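You operate a simulated robot arm through the tools that you are given. There is no shell and no other tool. Be economical: measure what you need, move in short steps, check, and stop when the job is done.

The job below is to be done with a simulated robot arm. You get a single attempt, and the scene is never put back.

## Task
Grease the wheel's hub, turn its yellow mark to the pointer, pin it.
Fine: park the pin in the spare hole meanwhile; screw the grease cup down just until grease shows at the hub; turn the wheel after that.

It is judged by the outcome, as a careful person would: the job done as asked, and still so three seconds after it is handed in. It fails if anything else is knocked over, pushed out of place, dropped, spilled or broken.

## Robot
A 6-joint arm with a two-finger parallel gripper, fixed in place. Base frame: the origin is at the foot of the arm, x ahead of it, y to its left, z up. Readings come in m, rad, newtons and seconds.
With the tool pointing down near the work surface it reaches from about 0.36 to 0.76 m from the base axis. Its first joint turns from -1.152 to 1.152 rad. Payload 2.45 kg.
The tool frame sits at the grasp point between the pads (the TCP): z along the fingers, y along the line on which they close. The tips reach 0.024 m beyond it. Largest opening 0.068 m; finger width 0.017, thickness 0.01; the body of the gripper, 0.04 by 0.07 m, starts 0.041 m behind the TCP.
Orientation is told as [roll, pitch, yaw] about the base's x, y, z axes, in that order, counted from this pose: with the fingers straight down and closing along the base's y, the tool's x points along the base's -x, its y along +y and its z along -z.

## Interface
- The arm moves only by the tool step_arm. Its argument "series" is a list of rows, each an object of numbers (a shift or turn left out is 0, a gripper value left out holds the last): "rx", "ry", "rz": the turn, a rotation vector about the tool's x, y, z in units of 90 degrees (1.0 is 90 degrees); "x", "y", "z": the shift along the tool's x, y, z in units of 500 mm (1.0 is 500 mm); "fingers": the gripper command, from -1 (shut) to 1 (fully open), values between in proportion. In form: [{"rx": .., "ry": .., "rz": .., "x": .., "y": .., "z": .., "fingers": ..}, ...]. A call has 1 to 12 rows; each row is the pose to reach, as a shift and turn from the pose commanded when the call began, along the tool's axes at that moment. A call with a number of a shift or a turn outside -1 to 1 is refused whole. Each row takes 0.2 s and may step no farther than 0.05 m and 0.15 rad from the row before; otherwise, or with a gripper value out of range, the whole call is refused. A pose out of reach is approached as far as the arm can. The call stops where the force on the tool passes 40 N (or 10 N more than at its start, if that is more) or the arm is blocked; 0.2 s more then pass. Each finger travels about 0.108 m/s and halts on what it meets, pressing with about 23 N; the grip force reading is that of the motor and also rises with nothing between the fingers. The clock runs only during rows and for 0.2 s after the last one: add rows that repeat a pose to give the fingers time. It gives the time, the measured TCP pose, the force on the tool (base axes), the opening and the grip force at its end, in the units of the frame above (readings bear some noise).
- Cameras (640 x 400 px; columns grow to the right, rows downward): "scene" is fixed at [0.1511, 0.3998, 1.4788]; the picture's right is [-0.89, -0.45, 0.00], its down [-0.20, 0.39, -0.90] and it looks along [0.40, -0.80, -0.44] (base axes); focal length 344 px, centre (320, 200). "wrist" rides on the gripper at [0.084, 0.011, -0.075] in the tool frame; the picture's right is [-0.13, 0.99, 0.00], its down [-0.60, -0.08, -0.79] and it looks along [-0.79, -0.10, 0.61] (tool axes); focal length 251 px, centre (320, 200). There is no depth. A picture from a camera that has moved, and an enlarged one, comes with that camera's place and axes in the base frame and with its lens.
- camera(camera): a new picture of that camera. No time passes.
- close_up(camera, box): a new picture of the part [left, top, right, bottom] of that camera's present view, enlarged. No time passes.
- close_job(): hands the job in; it is judged then, once.

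Work in short steps. Places have to be worked out from the pictures, the camera data and where the tool is seen: move nearer, look again, correct. Check each grasp and each placing, and mend what went wrong. You have 120 turns and 76 pictures in all, those below and enlarged ones among them. Open the gripper and draw the arm clear of the work before you hand the job in, unless the task says otherwise; then end with one line.

The tools are called after "Request:" as a command line: name --argument value ..., lists and objects as JSON in quotes. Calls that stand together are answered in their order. step_arm: Moves the arm, as the interface text tells. Its arguments: {"type":"object","properties":{"series":{"type":"array","items":{"type":"object","properties":{"rx":{"type":"number"},"ry":{"type":"number"},"rz":{"type":"number"},"x":{"type":"number"},"y":{"type":"number"},"z":{"type":"number"},"fingers":{"type":"number"}}}}},"required":["series"]} The other tools are called the same way: camera (camera) takes a picture; close_up (camera, box) takes an enlarged picture of a part of a camera's view; close_job () hands the job in.

At the start:

```text
clock: 0.0
tool_pos: [0.3184, -0.298, 1.2956]
tool_rot: [0.0, 0.0, 0.0]
contact_force: [-0.7, -0.3, 0.4]
width: 0.068
grip_force: 0.1
```

scene: 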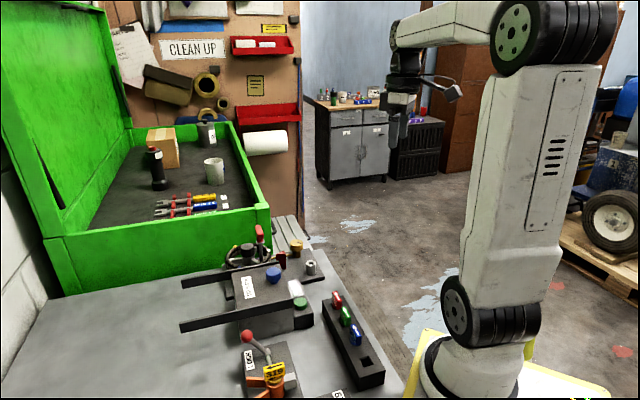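
wrist: 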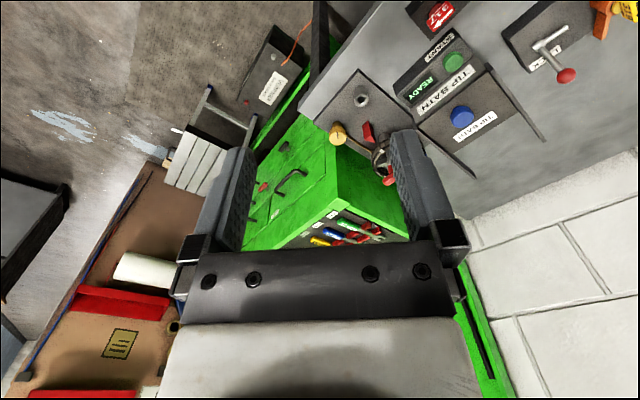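

The wheel fixture seems to be around scene pixel (270,255). I'll enlarge that from both cameras before I move.

Request:
close_up --camera "scene" --box '[210, 210, 340, 290]'

Request:
close_up --camera "wrist" --box '[300, 70, 440, 190]'

```text
4.92 times, centred on (275, 250) of scene
camera zoom: at [0.1511, 0.3998, 1.4788], right [-0.89, -0.45, 0.0], down [-0.2, 0.39, -0.9], along [0.4, -0.8, -0.44], focal length 1696 px, centre (542, -46)
```

zoom: 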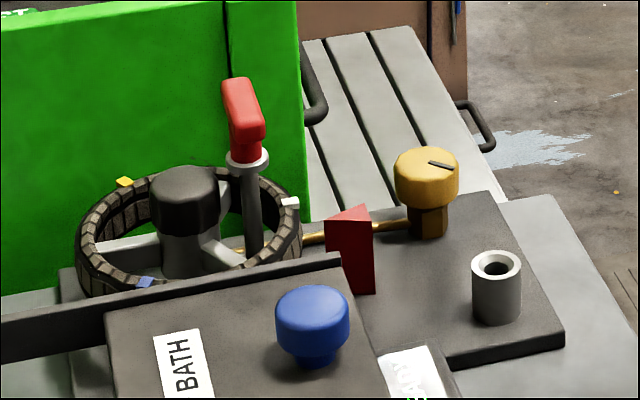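

```text
3.33 times, centred on (370, 130) of wrist
camera zoom: at [0.2333, -0.2865, 1.3709], right [0.13, 0.99, 0.0], down [0.6, -0.08, 0.79], along [0.79, -0.1, -0.61], focal length 838 px, centre (153, 433)
```

zoom: 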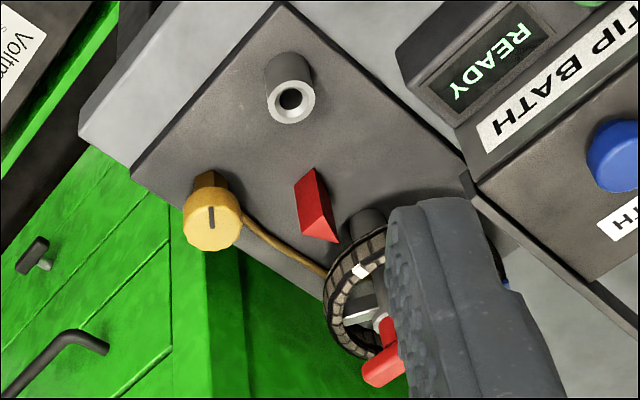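

From the two views I get these rough positions: socket (0.498,-0.243, top 0.94), grease cup (0.569,-0.291, top 0.95), pin (0.621,-0.196, top 1.03) and wheel centre (0.65,-0.18) with r about 0.06. I'll move above the area to see it better.

Request:
step_arm --series '[{"x": -0.08, "y": 0.02, "z": 0.03}, {"x": -0.16, "y": 0.04, "z": 0.06}, {"x": -0.24, "y": 0.06, "z": 0.09}, {"x": -0.32, "y": 0.08, "z": 0.12}, {"x": -0.4, "y": 0.1, "z": 0.16}, {"x": -0.46, "y": 0.116, "z": 0.19}, {"x": -0.46, "y": 0.116, "z": 0.19}]'

Request:
camera --camera "wrist"

```text
clock: 1.6
tool_pos: [0.5484, -0.2392, 1.2013]
tool_rot: [0.0, 0.0, 0.0]
contact_force: [0.0, 0.2, 0.3]
width: 0.0678
grip_force: 0.1
```

```text
71 pictures are left
camera wrist: at [0.4634, -0.228, 1.277], right [0.13, 0.99, 0.0], down [0.6, -0.08, 0.79], along [0.79, -0.1, -0.61], focal length 251 px, centre (320, 200)
```

wrist: 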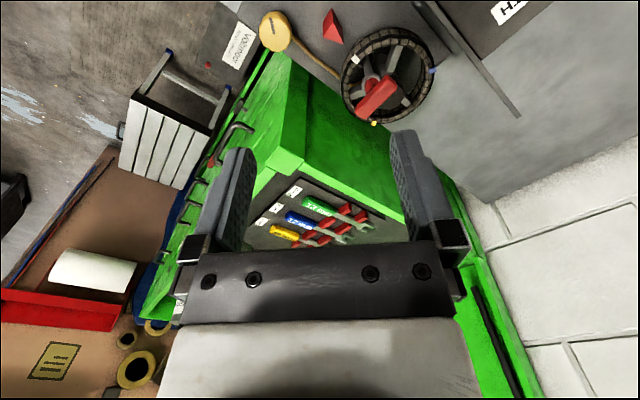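

The wheel is now clear of the fingers, so I'll enlarge it.

Request:
close_up --camera "wrist" --box '[240, 0, 480, 140]'

Request:
close_up --camera "scene" --box '[220, 215, 280, 275]'

```text
2.67 times, centred on (360, 70) of wrist
camera zoom: at [0.4634, -0.228, 1.277], right [0.13, 0.99, 0.0], down [0.6, -0.08, 0.79], along [0.79, -0.1, -0.61], focal length 670 px, centre (213, 547)
```

zoom: 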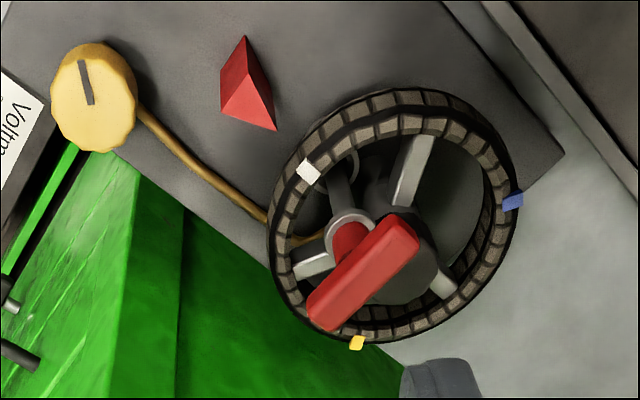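

```text
6.67 times, centred on (250, 245) of scene
camera zoom: at [0.1511, 0.3998, 1.4788], right [-0.89, -0.45, 0.0], down [-0.2, 0.39, -0.9], along [0.4, -0.8, -0.44], focal length 2296 px, centre (787, -100)
```

zoom: 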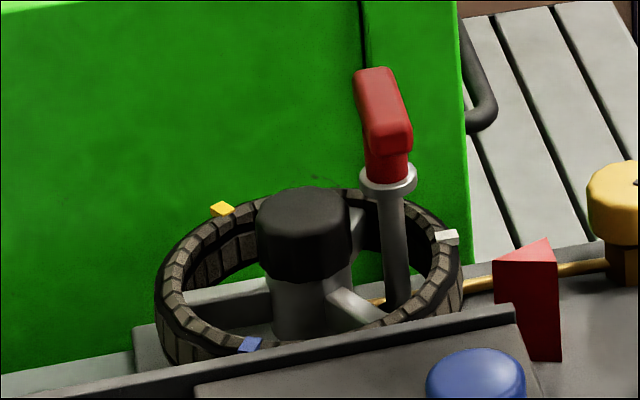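

The pin has a bar handle centred at about (0.613,-0.188, 1.034), and the bar runs along (-1,1). I'll turn the tool 45° so the fingers close across the bar, and hover above it.

Request:
step_arm --series '[{"x": -0.022, "y": 0.017, "z": 0.03, "rz": 0.083}, {"x": -0.044, "y": 0.034, "z": 0.06, "rz": 0.166}, {"x": -0.066, "y": 0.051, "z": 0.09, "rz": 0.25}, {"x": -0.088, "y": 0.068, "z": 0.12, "rz": 0.333}, {"x": -0.11, "y": 0.085, "z": 0.16, "rz": 0.417}, {"x": -0.129, "y": 0.102, "z": 0.2, "rz": 0.5}, {"x": -0.129, "y": 0.102, "z": 0.2, "rz": 0.5}]'

Request:
camera --camera "wrist"

Request:
close_up --camera "scene" --box '[210, 190, 338, 270]'

```text
clock: 3.2
tool_pos: [0.6128, -0.189, 1.101]
tool_rot: [0.001, 0.0, -0.788]
contact_force: [-0.2, -0.8, -0.6]
width: 0.0681
grip_force: 0.2
```

```text
68 pictures are left
camera wrist: at [0.5598, -0.1215, 1.1768], right [0.79, 0.61, 0.0], down [0.37, -0.48, 0.79], along [0.48, -0.63, -0.61], focal length 251 px, centre (320, 200)
```

wrist: 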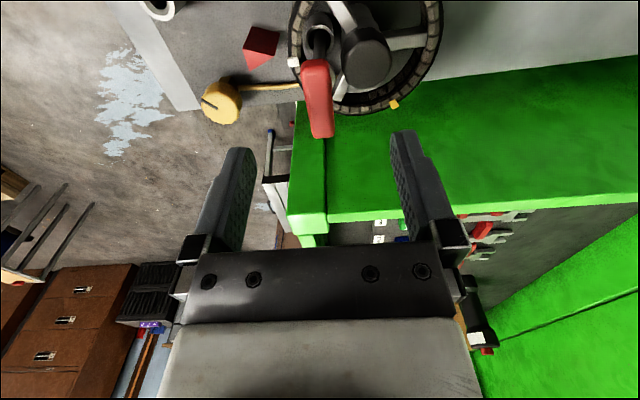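

```text
5.00 times, centred on (274, 230) of scene
camera zoom: at [0.1511, 0.3998, 1.4788], right [-0.89, -0.45, 0.0], down [-0.2, 0.39, -0.9], along [0.4, -0.8, -0.44], focal length 1722 px, centre (550, 50)
```

zoom: 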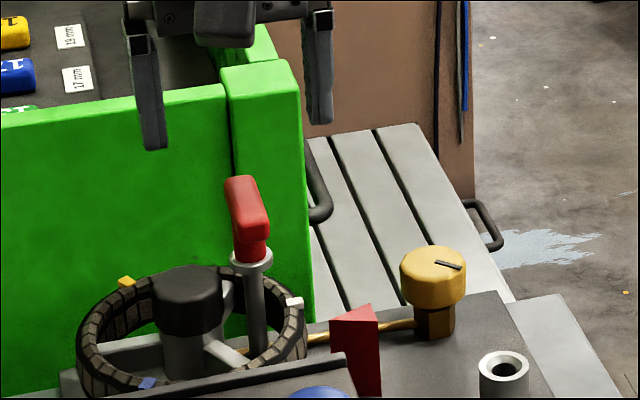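

The bar is centred between the fingers and well aligned. I'll go down to z=1.030 and close.

Request:
step_arm --series '[{"z": 0.05}, {"z": 0.1}, {"z": 0.142}, {"z": 0.142, "fingers": -1}, {"z": 0.142, "fingers": -1}, {"z": 0.142, "fingers": -1}, {"z": 0.142, "fingers": -1}]'

Request:
close_up --camera "scene" --box '[210, 190, 338, 270]'

```text
clock: 4.8
tool_pos: [0.6138, -0.1879, 1.0292]
tool_rot: [-0.003, -0.001, -0.785]
contact_force: [1.3, 0.0, -0.4]
width: 0.0195
grip_force: 22.8
```

```text
5.00 times, centred on (274, 230) of scene
camera zoom: at [0.1512, 0.3997, 1.4788], right [-0.89, -0.45, 0.0], down [-0.2, 0.39, -0.9], along [0.4, -0.8, -0.44], focal length 1722 px, centre (550, 50)
```

zoom: 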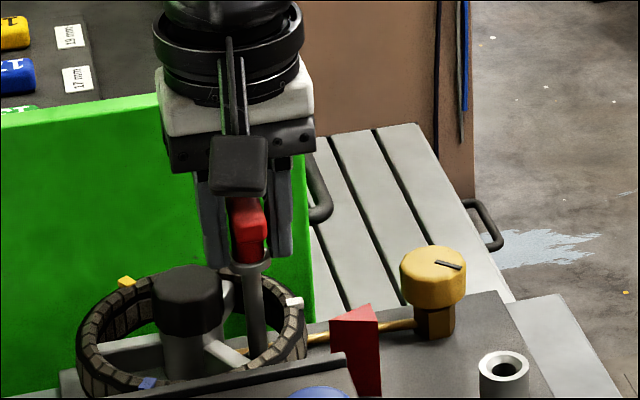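

The grip reads 0.0195 m wide at 22.8 N, so it's holding. I'll lift straight up.

Request:
step_arm --series '[{"z": -0.03}, {"z": -0.07}, {"z": -0.12}, {"z": -0.17}, {"z": -0.22}, {"z": -0.26}]'

Request:
close_up --camera "scene" --box '[194, 160, 354, 280]'

Request:
camera --camera "wrist"

```text
clock: 6.2
tool_pos: [0.6136, -0.1884, 1.161]
tool_rot: [-0.002, -0.001, -0.785]
contact_force: [0.2, 0.2, -0.4]
width: 0.0193
grip_force: 23.1
```

```text
3.33 times, centred on (274, 220) of scene
camera zoom: at [0.1511, 0.3998, 1.4788], right [-0.89, -0.45, 0.0], down [-0.2, 0.39, -0.9], along [0.4, -0.8, -0.44], focal length 1148 px, centre (473, 133)
```

zoom: 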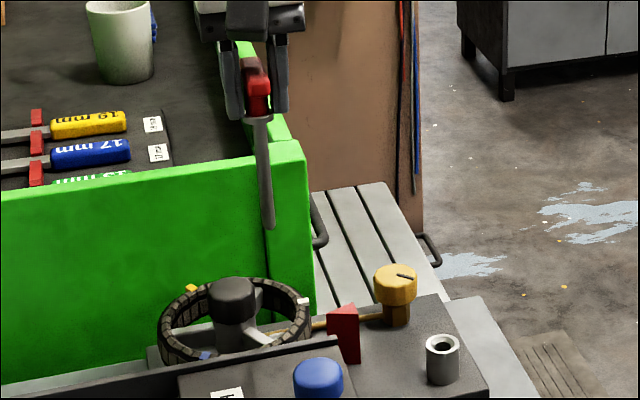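

```text
64 pictures are left
camera wrist: at [0.5603, -0.1211, 1.2366], right [0.79, 0.61, 0.0], down [0.37, -0.48, 0.79], along [0.48, -0.63, -0.61], focal length 251 px, centre (320, 200)
```

wrist: 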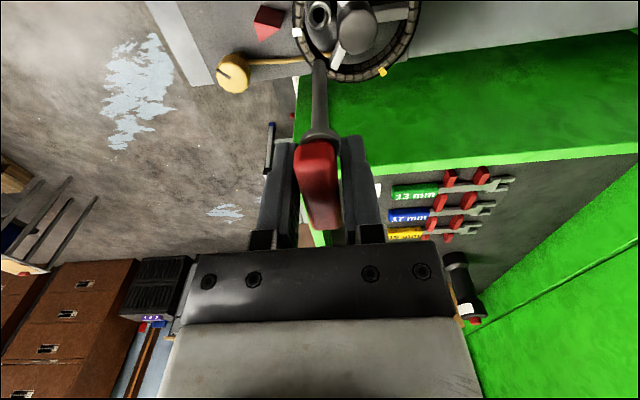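

The pin is out and hangs vertical, with its tip about 0.122 m below the TCP. Next I'll carry it over the spare socket at (0.498,-0.243) and stay high.

Request:
step_arm --series '[{"x": 0.02, "y": -0.06}, {"x": 0.043, "y": -0.12}, {"x": 0.064, "y": -0.18}, {"x": 0.0856, "y": -0.2413}, {"x": 0.0856, "y": -0.2413, "z": 0.05}, {"x": 0.0856, "y": -0.2413, "z": 0.1}, {"x": 0.0856, "y": -0.2413, "z": 0.1}]'

Request:
close_up --camera "scene" --box '[270, 220, 350, 280]'

Request:
close_up --camera "wrist" --box '[240, 0, 400, 120]'

```text
clock: 7.8
tool_pos: [0.4982, -0.2418, 1.1091]
tool_rot: [0.0, 0.001, -0.785]
contact_force: [-0.6, 0.5, -0.3]
width: 0.0194
grip_force: 22.7
```

```text
6.67 times, centred on (310, 250) of scene
camera zoom: at [0.1511, 0.3997, 1.4788], right [-0.89, -0.45, 0.0], down [-0.2, 0.39, -0.9], along [0.4, -0.8, -0.44], focal length 2296 px, centre (387, -133)
```

zoom: 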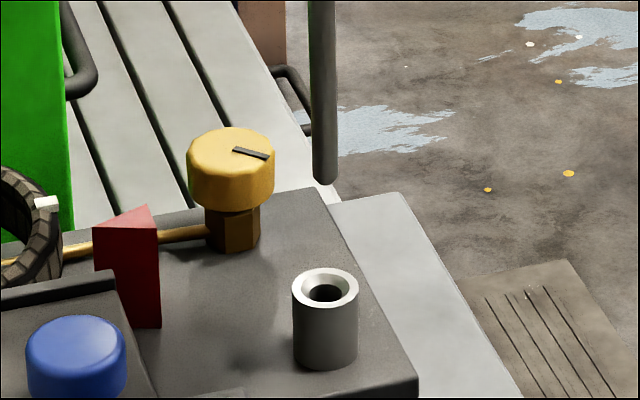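

```text
3.33 times, centred on (320, 60) of wrist
camera zoom: at [0.445, -0.1758, 1.1838], right [0.79, 0.61, 0.0], down [0.37, -0.48, 0.79], along [0.48, -0.63, -0.61], focal length 838 px, centre (320, 667)
```

zoom: 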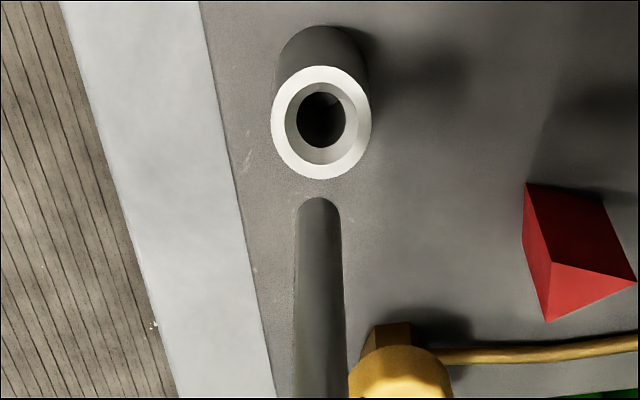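

In both views the socket lines up sideways with the pin, and it's about 2.5 mm further along -tool x. I'll correct for that and lower the tip to about 1.5 cm above the socket to compare them closely.

Request:
step_arm --series '[{"x": -0.005, "z": 0.03}, {"x": -0.005, "z": 0.064}, {"x": -0.005, "z": 0.064}]'

Request:
close_up --camera "scene" --box '[290, 235, 330, 275]'

Request:
close_up --camera "wrist" --box '[270, 0, 370, 80]'

```text
clock: 8.6
tool_pos: [0.4992, -0.2446, 1.0773]
tool_rot: [0.0, 0.0, -0.785]
contact_force: [-0.3, -0.2, -0.4]
width: 0.0195
grip_force: 22.7
```

```text
10.00 times, centred on (310, 255) of scene
camera zoom: at [0.1511, 0.3997, 1.4788], right [-0.89, -0.45, 0.0], down [-0.2, 0.39, -0.9], along [0.4, -0.8, -0.44], focal length 3444 px, centre (420, -350)
```

zoom: 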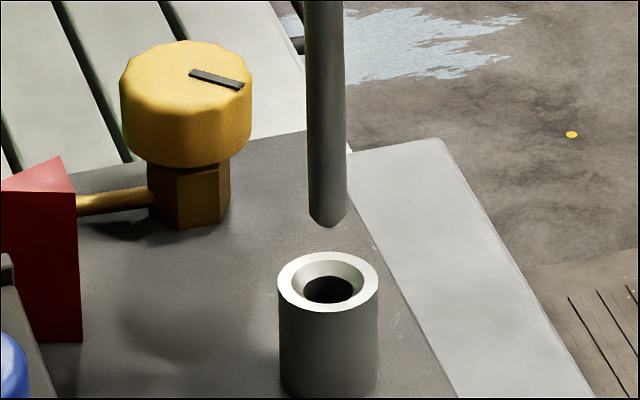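

```text
5.00 times, centred on (320, 40) of wrist
camera zoom: at [0.4464, -0.1779, 1.1517], right [0.79, 0.61, 0.0], down [0.37, -0.48, 0.79], along [0.48, -0.63, -0.61], focal length 1257 px, centre (320, 1000)
```

zoom: 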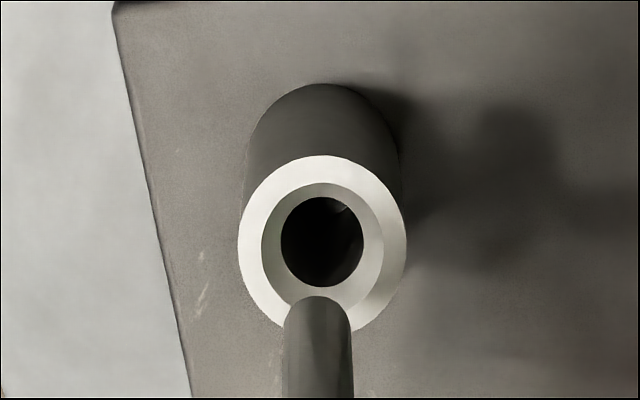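

The views don't quite agree: the forward offset now looks about 2 mm too far. I'll back off 1.5 mm, lower 13 mm so the tip is nearly at the mouth, and look again.

Request:
step_arm --series '[{"x": 0.003, "z": 0.013}, {"x": 0.003, "z": 0.026}, {"x": 0.003, "z": 0.026}]'

Request:
close_up --camera "scene" --box '[290, 235, 330, 275]'

Request:
close_up --camera "wrist" --box '[270, 0, 370, 80]'

```text
clock: 9.4
tool_pos: [0.4981, -0.2438, 1.0637]
tool_rot: [0.0, -0.001, -0.786]
contact_force: [0.4, 0.3, 0.0]
width: 0.0194
grip_force: 23.4
```

```text
10.00 times, centred on (310, 255) of scene
camera zoom: at [0.1511, 0.3997, 1.4788], right [-0.89, -0.45, 0.0], down [-0.2, 0.39, -0.9], along [0.4, -0.8, -0.44], focal length 3444 px, centre (420, -350)
```

zoom: 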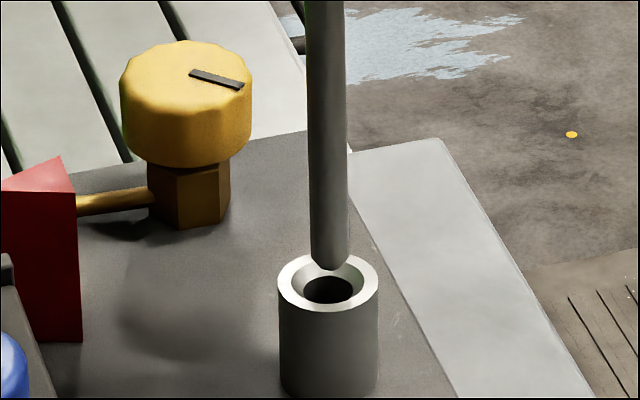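

```text
5.00 times, centred on (320, 40) of wrist
camera zoom: at [0.4455, -0.1769, 1.1394], right [0.79, 0.61, 0.0], down [0.37, -0.48, 0.79], along [0.48, -0.63, -0.61], focal length 1257 px, centre (320, 1000)
```

zoom: 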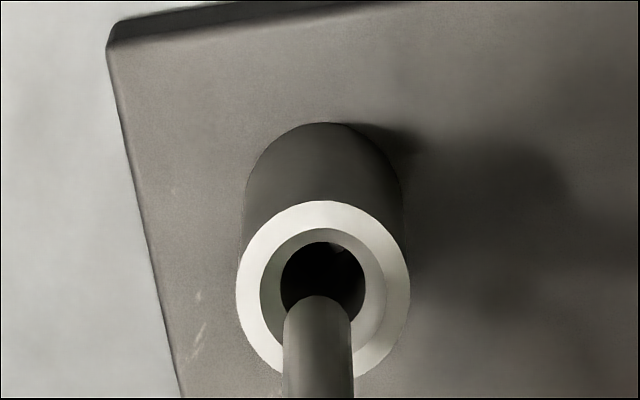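

The residual is about 1.5 mm back and 0.5 mm sideways. I'll correct that and descend slowly, watching the force.

Request:
step_arm --series '[{"x": 0.003, "y": 0.001}, {"x": 0.003, "y": 0.001, "z": 0.015}, {"x": 0.003, "y": 0.001, "z": 0.03}, {"x": 0.003, "y": 0.001, "z": 0.045}, {"x": 0.003, "y": 0.001, "z": 0.06}]'

Request:
close_up --camera "scene" --box '[290, 235, 330, 275]'

```text
clock: 10.6
tool_pos: [0.4959, -0.2436, 1.0344]
tool_rot: [0.0, 0.0, -0.788]
contact_force: [0.0, 0.0, 0.6]
width: 0.0195
grip_force: 22.4
```

```text
10.00 times, centred on (310, 255) of scene
camera zoom: at [0.1511, 0.3997, 1.4788], right [-0.89, -0.45, 0.0], down [-0.2, 0.39, -0.9], along [0.4, -0.8, -0.44], focal length 3444 px, centre (420, -350)
```

zoom: 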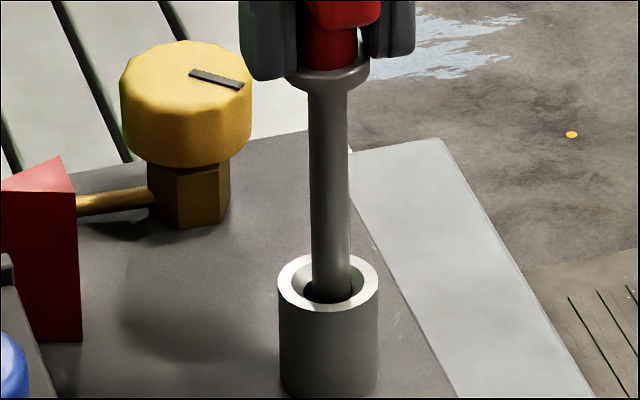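

The pin is in the hole with no contact force. I'll keep lowering in small steps until it bottoms.

Request:
step_arm --series '[{"z": 0.005}, {"z": 0.01}, {"z": 0.015}, {"z": 0.02}, {"z": 0.025}, {"z": 0.03}]'

```text
clock: 12.0
tool_pos: [0.4979, -0.2429, 1.0197]
tool_rot: [0.001, -0.002, -0.786]
contact_force: [2.0, -1.2, 22.0]
width: 0.0206
grip_force: 22.8
```

It's bottomed, with 22 N upward. I'll open the fingers and go straight up.

Request:
step_arm --series '[{"z": -0.004, "fingers": -1}, {"z": -0.004, "fingers": 1}, {"z": -0.004, "fingers": 1}, {"z": -0.004, "fingers": 1}, {"z": -0.06}, {"z": -0.14}, {"z": -0.22}]'

Request:
close_up --camera "scene" --box '[230, 200, 350, 280]'

Request:
camera --camera "wrist"

```text
clock: 13.6
tool_pos: [0.4972, -0.2436, 1.1299]
tool_rot: [-0.003, 0.003, -0.784]
contact_force: [0.0, 0.1, 0.4]
width: 0.0683
grip_force: 0.1
```

```text
5.00 times, centred on (290, 240) of scene
camera zoom: at [0.1511, 0.3998, 1.4788], right [-0.89, -0.45, 0.0], down [-0.2, 0.39, -0.9], along [0.4, -0.8, -0.44], focal length 1722 px, centre (470, 0)
```

zoom: 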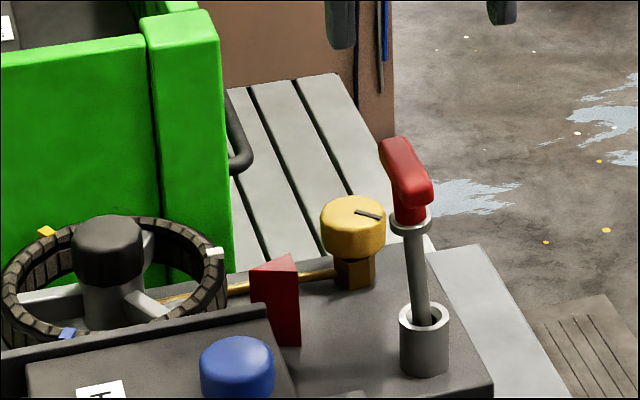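

```text
55 pictures are left
camera wrist: at [0.4439, -0.1756, 1.2061], right [0.79, 0.61, 0.0], down [0.37, -0.48, 0.79], along [0.48, -0.63, -0.61], focal length 251 px, centre (320, 200)
```

wrist: 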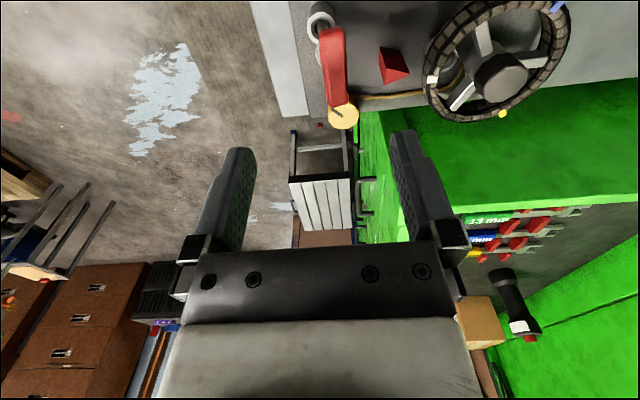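

The pin is parked upright. The cup comes next; to keep the wrist camera away from the parked pin I'll turn the tool to a large positive yaw while I move above the cup.

Request:
step_arm --series '[{"x": -0.03, "y": 0.006, "rz": -0.09}, {"x": -0.06, "y": 0.012, "rz": -0.18}, {"x": -0.09, "y": 0.018, "rz": -0.27}, {"x": -0.12, "y": 0.024, "rz": -0.36}, {"x": -0.15, "y": 0.03, "rz": -0.45}, {"x": -0.167, "y": 0.034, "rz": -0.54}, {"x": -0.167, "y": 0.034, "rz": -0.63}, {"x": -0.167, "y": 0.034, "rz": -0.72}, {"x": -0.167, "y": 0.034, "rz": -0.81}, {"x": -0.167, "y": 0.034, "rz": -0.9}, {"x": -0.167, "y": 0.034, "rz": -0.99}]'

Request:
step_arm --series '[{"rz": -0.09}, {"rz": -0.18}, {"rz": -0.27}, {"rz": -0.36}, {"rz": -0.45}, {"rz": -0.54}, {"rz": -0.6}]'

Request:
camera --camera "wrist"

```text
clock: 16.0
tool_pos: [0.5672, -0.2897, 1.1287]
tool_rot: [0.0, 0.0, 0.771]
contact_force: [-0.2, -0.1, -0.1]
width: 0.0681
grip_force: 0.1
```

```text
clock: 17.6
tool_pos: [0.5684, -0.2904, 1.1292]
tool_rot: [0.0, 0.001, 1.715]
contact_force: [-0.7, -0.1, 0.5]
width: 0.068
grip_force: 0.1
```

```text
54 pictures are left
camera wrist: at [0.5685, -0.3747, 1.2045], right [-1.0, -0.01, 0.0], down [-0.01, 0.61, 0.79], along [-0.01, 0.79, -0.61], focal length 251 px, centre (320, 200)
```

wrist: 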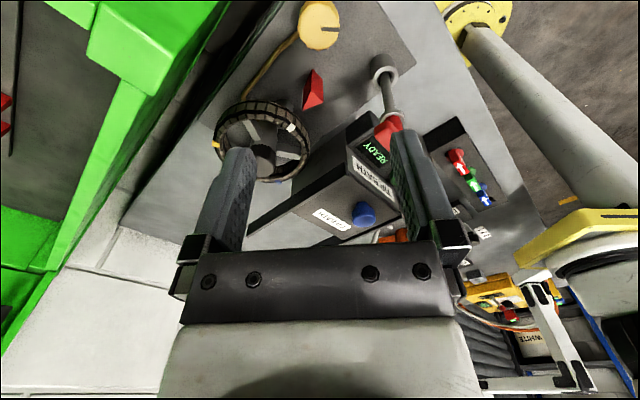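

The cup cap is at about (0.569,-0.294). I'll shift by that and go down to z=1.03 for a precise look.

Request:
step_arm --series '[{"x": 0.006, "z": 0.05}, {"x": 0.006, "z": 0.1}, {"x": 0.006, "z": 0.15}, {"x": 0.006, "z": 0.198}, {"x": 0.006, "z": 0.198}]'

Request:
camera --camera "wrist"

Request:
close_up --camera "scene" --box '[265, 210, 345, 260]'

```text
clock: 18.8
tool_pos: [0.5684, -0.2926, 1.028]
tool_rot: [0.0, 0.001, 1.71]
contact_force: [-0.2, 0.1, -0.2]
width: 0.0679
grip_force: 0.1
```

```text
53 pictures are left
camera wrist: at [0.5688, -0.3771, 1.1047], right [-1.0, -0.01, 0.0], down [-0.01, 0.61, 0.79], along [-0.01, 0.79, -0.61], focal length 251 px, centre (320, 200)
```

wrist: 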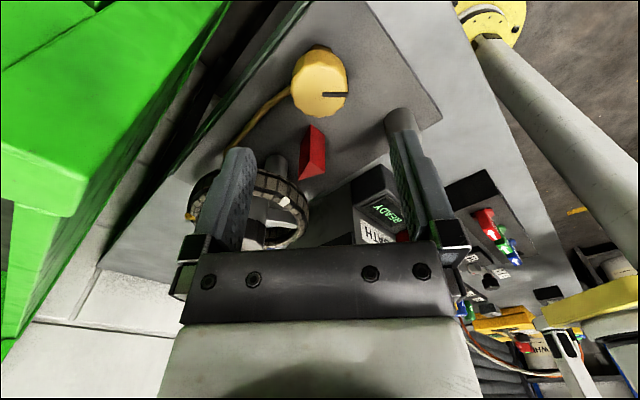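

```text
8.00 times, centred on (305, 235) of scene
camera zoom: at [0.1511, 0.3998, 1.4788], right [-0.89, -0.45, 0.0], down [-0.2, 0.39, -0.9], along [0.4, -0.8, -0.44], focal length 2755 px, centre (440, -80)
```

zoom: 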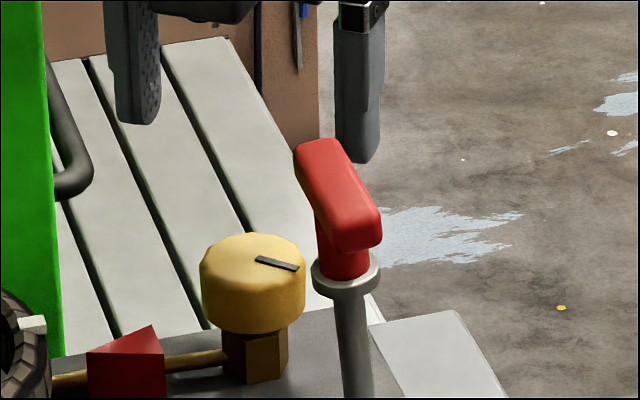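

The cap top is at z≈0.953, at (0.568,-0.2955). I'll go down to TCP z=0.957 with the fingers around the cap, then look before I grip.

Request:
step_arm --series '[{"x": 0.006, "z": 0.04}, {"x": 0.006, "z": 0.08}, {"x": 0.006, "z": 0.12}, {"x": 0.006, "z": 0.142}, {"x": 0.006, "z": 0.142}]'

Request:
close_up --camera "scene" --box '[265, 210, 345, 260]'

Request:
camera --camera "wrist"

```text
clock: 20.0
tool_pos: [0.5711, -0.2965, 0.9586]
tool_rot: [0.0, 0.0, 1.715]
contact_force: [-0.2, 0.0, 0.7]
width: 0.0679
grip_force: 0.0
```

```text
8.00 times, centred on (305, 235) of scene
camera zoom: at [0.1511, 0.3998, 1.4788], right [-0.89, -0.45, 0.0], down [-0.2, 0.39, -0.9], along [0.4, -0.8, -0.44], focal length 2755 px, centre (440, -80)
```

zoom: 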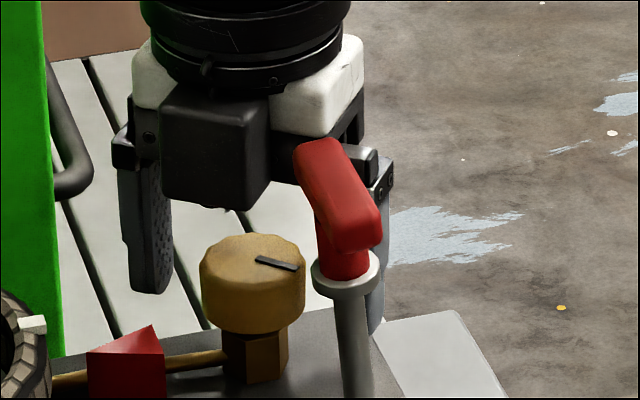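

```text
50 pictures are left
camera wrist: at [0.5699, -0.381, 1.0337], right [-1.0, -0.01, 0.0], down [-0.01, 0.61, 0.79], along [-0.01, 0.79, -0.61], focal length 251 px, centre (320, 200)
```

wrist: 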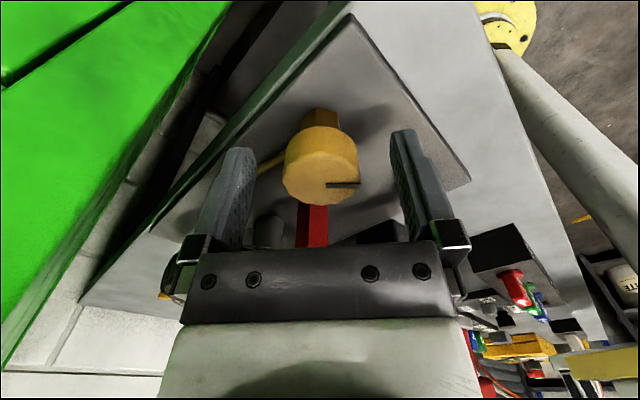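

The cap top sits at TCP height, centred between the fingers. I'll close on it.

Request:
step_arm --series '[{"fingers": -1}, {"fingers": -1}, {"fingers": -1}, {"fingers": -1}]'

Request:
camera --camera "scene"

```text
clock: 21.0
tool_pos: [0.5698, -0.2965, 0.9571]
tool_rot: [0.004, -0.001, 1.712]
contact_force: [-1.8, -0.9, -1.2]
width: 0.0352
grip_force: 45.2
```

```text
49 pictures are left
```

scene: 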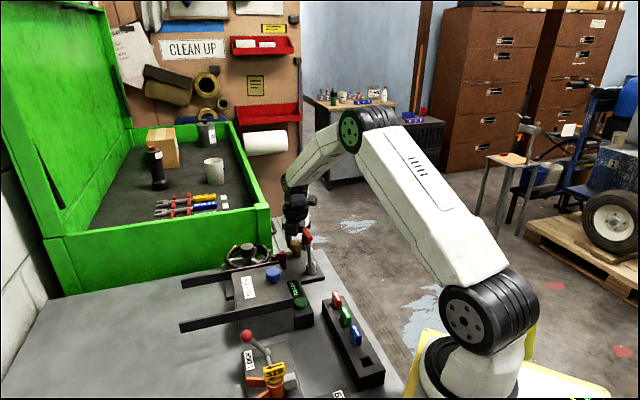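

I have the cap (0.035 m). I'll turn it clockwise as seen from above by about 29° and check the hub.

Request:
step_arm --series '[{"rz": 0.08}, {"rz": 0.16}, {"rz": 0.24}, {"rz": 0.32}]'

Request:
close_up --camera "scene" --box '[215, 215, 335, 280]'

```text
clock: 22.0
tool_pos: [0.5679, -0.296, 0.9579]
tool_rot: [0.003, 0.0, 1.205]
contact_force: [-11.0, -3.5, -6.9]
width: 0.0352
grip_force: 45.1
```

```text
5.33 times, centred on (275, 248) of scene
camera zoom: at [0.1509, 0.3996, 1.4789], right [-0.89, -0.45, 0.0], down [-0.2, 0.39, -0.9], along [0.4, -0.8, -0.44], focal length 1837 px, centre (560, -53)
```

zoom: 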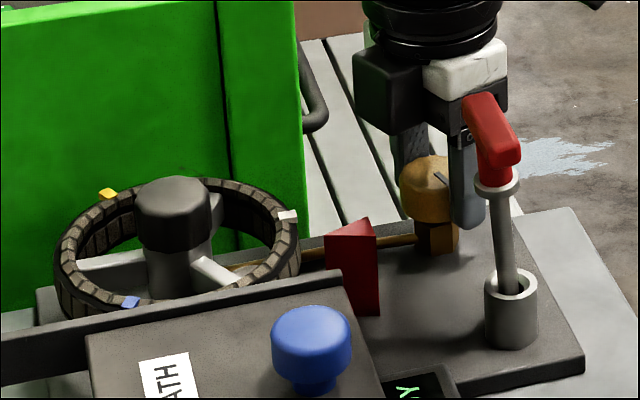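

The cap seems to be turning: the downward pull suggests it's advancing, and the side force comes from being slightly off-centre. No grease yet. I'll ease the offset, follow 1 mm down and turn another 20°.

Request:
step_arm --series '[{"x": 0.0014, "y": 0.0037, "z": 0.002}, {"x": 0.0014, "y": 0.0037, "z": 0.002, "rz": 0.08}, {"x": 0.0014, "y": 0.0037, "z": 0.002, "rz": 0.16}, {"x": 0.0014, "y": 0.0037, "z": 0.003, "rz": 0.24}]'

Request:
close_up --camera "scene" --box '[215, 215, 335, 280]'

```text
clock: 23.0
tool_pos: [0.5672, -0.2961, 0.959]
tool_rot: [0.001, 0.001, 0.829]
contact_force: [-5.3, 4.8, 0.8]
width: 0.0352
grip_force: 44.7
```

```text
5.33 times, centred on (275, 248) of scene
camera zoom: at [0.1509, 0.3999, 1.4788], right [-0.89, -0.45, 0.0], down [-0.2, 0.39, -0.9], along [0.4, -0.8, -0.44], focal length 1837 px, centre (560, -53)
```

zoom: 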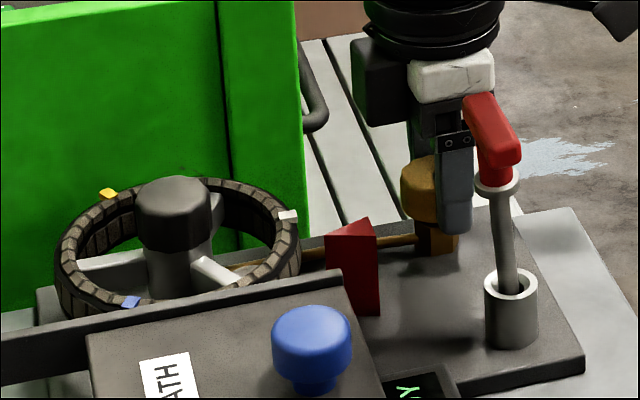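

No grease yet. I'll use the wrist view to check that the cap is really turning with the fingers.

Request:
close_up --camera "wrist" --box '[160, 60, 480, 260]'

```text
2.00 times, centred on (320, 160) of wrist
camera zoom: at [0.5014, -0.3502, 1.0338], right [-0.65, 0.76, 0.0], down [0.47, 0.39, 0.79], along [0.61, 0.51, -0.61], focal length 503 px, centre (320, 280)
```

zoom: 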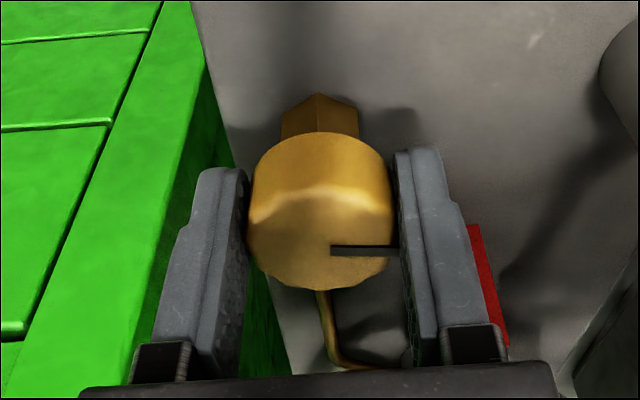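

The mark turned together with the fingers, so the cap is being screwed down. Another 27°, then I'll check again.

Request:
step_arm --series '[{"rz": 0.08}, {"rz": 0.16, "z": 0.001}, {"rz": 0.24, "z": 0.001}, {"rz": 0.3, "z": 0.002}]'

Request:
close_up --camera "scene" --box '[215, 215, 335, 280]'

```text
clock: 24.0
tool_pos: [0.5652, -0.2942, 0.9579]
tool_rot: [0.002, 0.0, 0.359]
contact_force: [-12.3, 19.9, 17.8]
width: 0.0351
grip_force: 44.8
```

```text
5.33 times, centred on (275, 248) of scene
camera zoom: at [0.1504, 0.4005, 1.4787], right [-0.89, -0.45, 0.0], down [-0.2, 0.39, -0.9], along [0.4, -0.8, -0.44], focal length 1837 px, centre (560, -53)
```

zoom: 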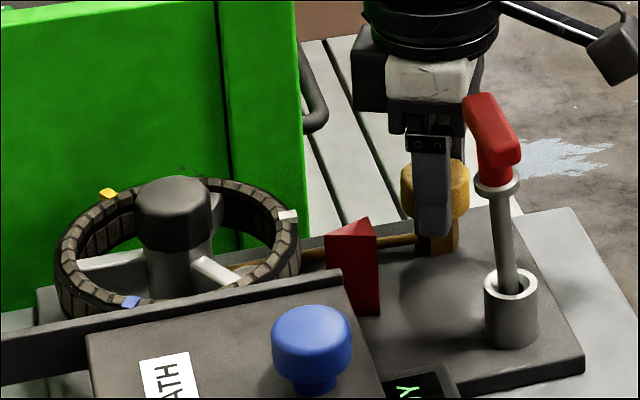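

No grease so far (about 77° in total). The contact forces are building, so I'll open the fingers, read the free pose and then wind back for another stroke.

Request:
step_arm --series '[{"fingers": 1, "z": -0.003}, {"fingers": 1, "z": -0.003}, {"fingers": 1, "z": -0.003}]'

Request:
close_up --camera "wrist" --box '[160, 60, 480, 260]'

```text
clock: 24.8
tool_pos: [0.5667, -0.2956, 0.9573]
tool_rot: [0.0, -0.001, 0.361]
contact_force: [-0.2, 0.5, -0.3]
width: 0.0682
grip_force: 0.1
```

```text
2.00 times, centred on (320, 160) of wrist
camera zoom: at [0.4831, -0.3157, 1.034], right [-0.23, 0.97, 0.0], down [0.59, 0.14, 0.79], along [0.77, 0.18, -0.61], focal length 503 px, centre (320, 280)
```

zoom: 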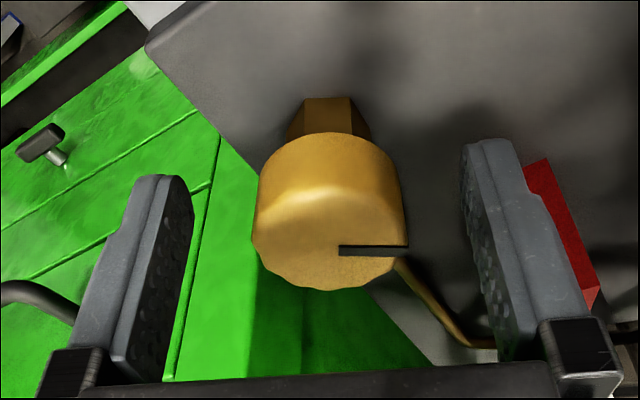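

The cap centre is about 2 mm along +tool y from the TCP. I'll recentre and wind the open gripper back 90°.

Request:
step_arm --series '[{"y": 0.0044, "rz": -0.09}, {"y": 0.0044, "rz": -0.18}, {"y": 0.0044, "rz": -0.27}, {"y": 0.0044, "rz": -0.36}, {"y": 0.0044, "rz": -0.45}, {"y": 0.0044, "rz": -0.54}, {"y": 0.0044, "rz": -0.63}, {"y": 0.0044, "rz": -0.72}, {"y": 0.0044, "rz": -0.81}, {"y": 0.0044, "rz": -0.9}, {"y": 0.0044, "rz": -0.99}, {"y": 0.0044, "rz": -0.99}]'

Request:
close_up --camera "wrist" --box '[160, 60, 480, 260]'

```text
clock: 27.4
tool_pos: [0.5664, -0.2942, 0.9575]
tool_rot: [0.0, -0.001, 1.921]
contact_force: [0.2, -0.6, 1.1]
width: 0.0677
grip_force: 0.0
```

```text
2.00 times, centred on (320, 160) of wrist
camera zoom: at [0.5836, -0.3767, 1.0338], right [-0.98, -0.22, 0.0], down [-0.13, 0.59, 0.79], along [-0.17, 0.77, -0.61], focal length 503 px, centre (320, 280)
```

zoom: 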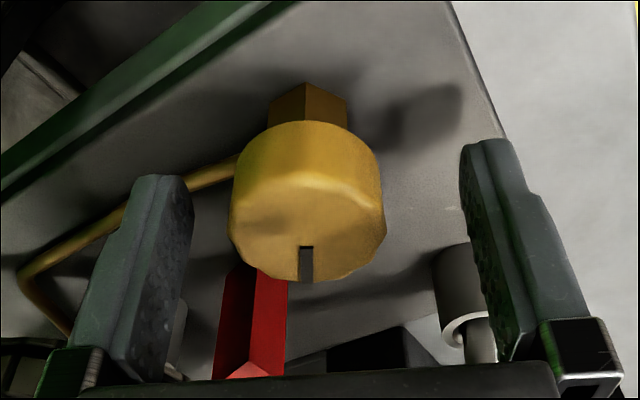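

The cap is at about (0.569,-0.293). I'll shift 2.7 mm to centre, grip, and turn 36° in small steps.

Request:
step_arm --series '[{"y": -0.0055}, {"y": -0.0055, "fingers": -1}, {"y": -0.0055, "fingers": -1}, {"y": -0.0055, "fingers": -1}, {"y": -0.0055, "fingers": -1}, {"y": -0.0055, "rz": 0.08}, {"y": -0.0055, "rz": 0.16}, {"y": -0.0055, "rz": 0.24}, {"y": -0.0055, "rz": 0.32}]'

Request:
close_up --camera "scene" --box '[215, 215, 335, 280]'

```text
clock: 29.4
tool_pos: [0.5694, -0.2931, 0.9576]
tool_rot: [0.001, 0.002, 1.413]
contact_force: [6.2, 2.9, 3.0]
width: 0.0351
grip_force: 45.2
```

```text
5.33 times, centred on (275, 248) of scene
camera zoom: at [0.1512, 0.3999, 1.4788], right [-0.89, -0.45, 0.0], down [-0.2, 0.39, -0.9], along [0.4, -0.8, -0.44], focal length 1837 px, centre (560, -53)
```

zoom: 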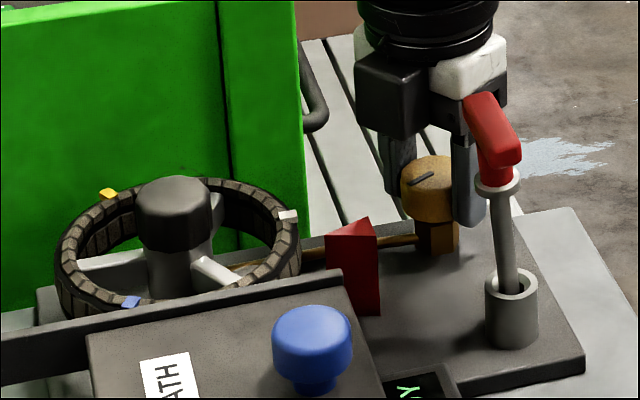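

No grease yet (about 107°). I'll turn another 27° and look at the hub at higher magnification.

Request:
step_arm --series '[{"rz": 0.08}, {"rz": 0.16}, {"rz": 0.24}, {"rz": 0.3}]'

Request:
close_up --camera "scene" --box '[220, 235, 284, 275]'

```text
clock: 30.4
tool_pos: [0.5698, -0.2926, 0.9583]
tool_rot: [0.0, 0.0, 0.94]
contact_force: [-2.2, 13.7, 19.1]
width: 0.0352
grip_force: 45.0
```

```text
10.00 times, centred on (252, 255) of scene
camera zoom: at [0.1507, 0.4003, 1.4787], right [-0.89, -0.45, 0.0], down [-0.2, 0.39, -0.9], along [0.4, -0.8, -0.44], focal length 3444 px, centre (1000, -350)
```

zoom: 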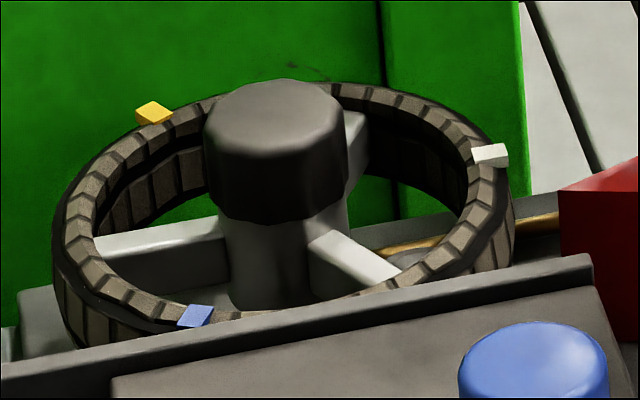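

Still no grease. I'll check whether the cap is actually going down by comparing it with the baseline 8x view.

Request:
close_up --camera "scene" --box '[265, 210, 345, 260]'

```text
8.00 times, centred on (305, 235) of scene
camera zoom: at [0.1507, 0.4003, 1.4787], right [-0.89, -0.45, 0.0], down [-0.2, 0.39, -0.9], along [0.4, -0.8, -0.44], focal length 2755 px, centre (440, -80)
```

zoom: 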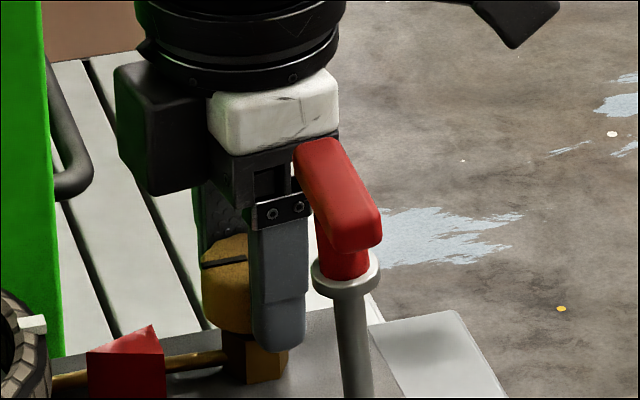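

The cap height hasn't visibly changed, which fits a fine thread. I'll turn another 32° with a slight z relief.

Request:
step_arm --series '[{"z": -0.002, "rz": 0.08}, {"z": -0.002, "rz": 0.16}, {"z": -0.002, "rz": 0.24}, {"z": -0.002, "rz": 0.32}, {"z": -0.002, "rz": 0.36}]'

Request:
close_up --camera "scene" --box '[215, 210, 343, 290]'

```text
clock: 31.6
tool_pos: [0.5696, -0.2924, 0.9582]
tool_rot: [-0.001, -0.001, 0.375]
contact_force: [13.0, 4.6, 1.5]
width: 0.0351
grip_force: 44.9
```

```text
5.00 times, centred on (279, 250) of scene
camera zoom: at [0.1515, 0.3999, 1.4788], right [-0.89, -0.45, 0.0], down [-0.2, 0.39, -0.9], along [0.4, -0.8, -0.44], focal length 1722 px, centre (525, -50)
```

zoom: 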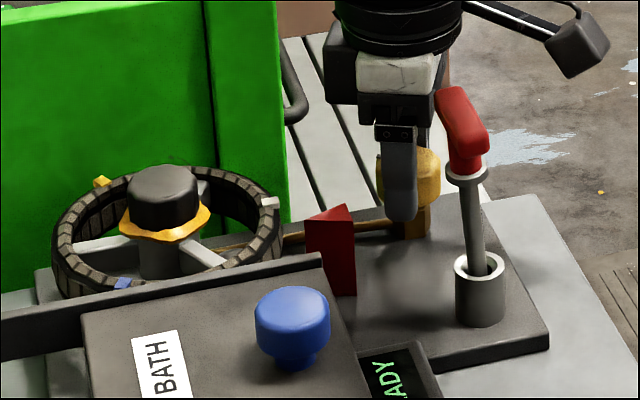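

Grease is showing all round the hub, so I'll stop turning here. I'll open and rise straight up, clear of the cup.

Request:
step_arm --series '[{"fingers": 1}, {"fingers": 1}, {"fingers": 1}, {"fingers": 1, "z": -0.06}, {"z": -0.14}, {"z": -0.22}, {"z": -0.3}, {"z": -0.38}, {"z": -0.42}, {"z": -0.42}]'

Request:
close_up --camera "scene" --box '[220, 220, 316, 280]'

```text
clock: 33.8
tool_pos: [0.5686, -0.2945, 1.17]
tool_rot: [0.0, -0.001, 0.377]
contact_force: [0.6, 0.4, -0.8]
width: 0.068
grip_force: 0.1
```

```text
6.67 times, centred on (268, 250) of scene
camera zoom: at [0.1511, 0.3998, 1.4788], right [-0.89, -0.45, 0.0], down [-0.2, 0.39, -0.9], along [0.4, -0.8, -0.44], focal length 2296 px, centre (667, -133)
```

zoom: 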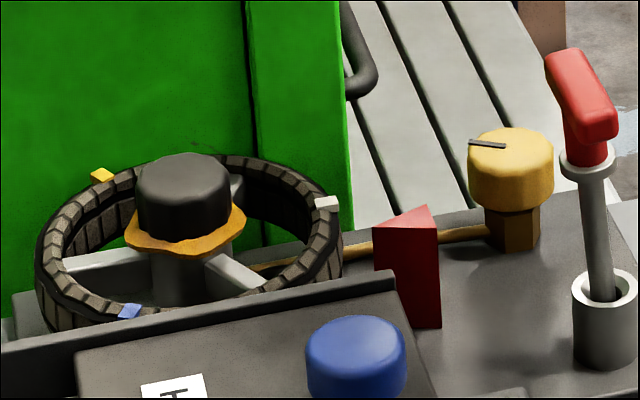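

The hub shows grease and the pin is still parked. The three marks form a neat circle with its centre at about (0.638,-0.165) and r≈0.054, and yellow has to go roughly 120° clockwise to reach the pointer. I'll move above the hub for a precise look.

Request:
step_arm --series '[{"x": -0.05, "y": 0.04}, {"x": -0.1, "y": 0.08}, {"x": -0.15, "y": 0.12, "z": 0.03}, {"x": -0.2, "y": 0.16, "z": 0.08}, {"x": -0.2244, "y": 0.19, "z": 0.13}, {"x": -0.2244, "y": 0.19, "z": 0.14}]'

Request:
close_up --camera "wrist" --box '[208, 0, 432, 140]'

```text
clock: 35.2
tool_pos: [0.638, -0.1633, 1.0991]
tool_rot: [0.0, 0.0, 0.376]
contact_force: [0.3, 0.1, -0.2]
width: 0.0682
grip_force: 0.2
```

```text
2.86 times, centred on (320, 70) of wrist
camera zoom: at [0.5556, -0.1847, 1.1745], right [-0.25, 0.97, 0.0], down [0.59, 0.15, 0.79], along [0.77, 0.19, -0.61], focal length 718 px, centre (320, 571)
```

zoom: 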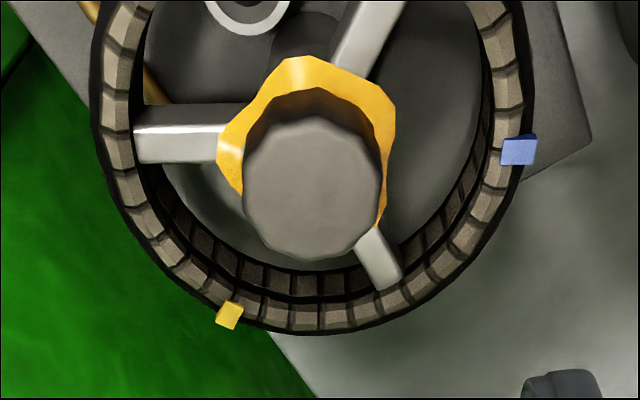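

The spokes sit midway between the marks, so the pin will clear them once the wheel is aligned. I'll rotate the open gripper to yaw ≈1.87 above the hub, which gives the start of the clockwise stroke and a second viewing direction.

Request:
step_arm --series '[{"rz": -0.09}, {"rz": -0.18}, {"rz": -0.27}, {"rz": -0.36}, {"rz": -0.45}, {"rz": -0.54}, {"rz": -0.63}, {"rz": -0.72}, {"rz": -0.81}, {"rz": -0.9}, {"rz": -0.96}, {"rz": -0.96}]'

Request:
close_up --camera "wrist" --box '[208, 0, 432, 140]'

```text
clock: 37.8
tool_pos: [0.6392, -0.1627, 1.0992]
tool_rot: [0.0, -0.001, 1.886]
contact_force: [-0.4, 0.4, 0.0]
width: 0.068
grip_force: 0.2
```

```text
2.86 times, centred on (320, 70) of wrist
camera zoom: at [0.6532, -0.2465, 1.1745], right [-0.98, -0.19, 0.0], down [-0.11, 0.6, 0.79], along [-0.15, 0.78, -0.61], focal length 718 px, centre (320, 571)
```

zoom: 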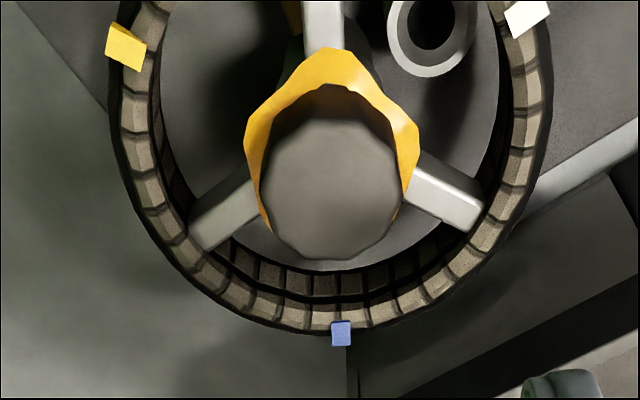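

The two views agree on a hub cap centre of about (0.637,-0.165) with its top at z≈0.99. I'll recentre, partly close to a 0.05 m opening so the fingers stay inside the rim, go down to z=0.999 and grip the upper part of the cap above the grease.

Request:
step_arm --series '[{"x": 0.0034, "y": 0.0057, "fingers": 0.45}, {"x": 0.0034, "y": 0.0057, "z": 0.06, "fingers": 0.45}, {"x": 0.0034, "y": 0.0057, "z": 0.13, "fingers": 0.45}, {"x": 0.0034, "y": 0.0057, "z": 0.2, "fingers": 0.45}, {"x": 0.0034, "y": 0.0057, "z": 0.2, "fingers": 0.45}]'

Request:
close_up --camera "scene" --box '[220, 225, 300, 275]'

Request:
close_up --camera "wrist" --box '[160, 60, 480, 260]'

```text
clock: 39.0
tool_pos: [0.6372, -0.165, 0.9993]
tool_rot: [0.0, -0.001, 1.885]
contact_force: [0.0, 0.1, 0.7]
width: 0.0493
grip_force: 0.1
```

```text
8.00 times, centred on (260, 250) of scene
camera zoom: at [0.1511, 0.3998, 1.4788], right [-0.89, -0.45, 0.0], down [-0.2, 0.39, -0.9], along [0.4, -0.8, -0.44], focal length 2755 px, centre (800, -200)
```

zoom: 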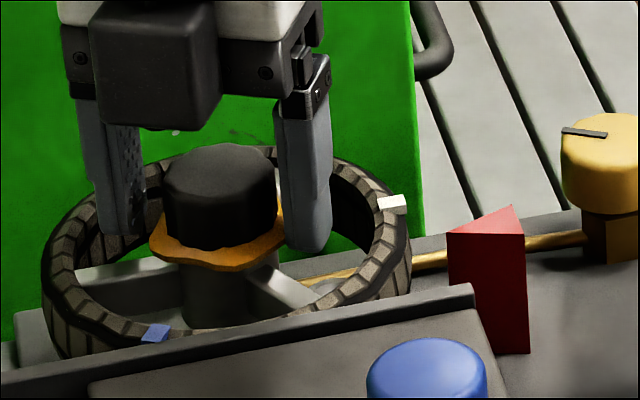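

```text
2.00 times, centred on (320, 160) of wrist
camera zoom: at [0.6518, -0.2476, 1.0745], right [-0.98, -0.18, 0.0], down [-0.11, 0.6, 0.79], along [-0.15, 0.78, -0.61], focal length 503 px, centre (320, 280)
```

zoom: 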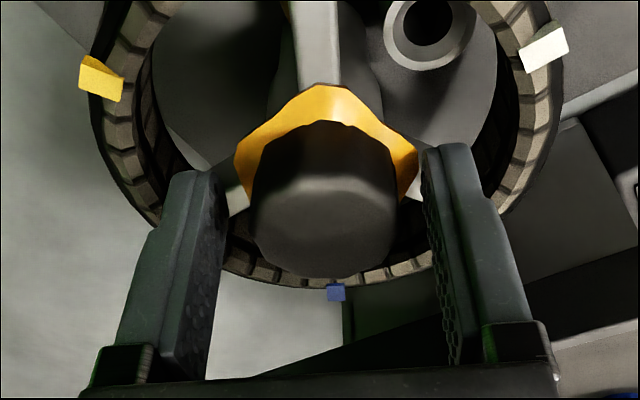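

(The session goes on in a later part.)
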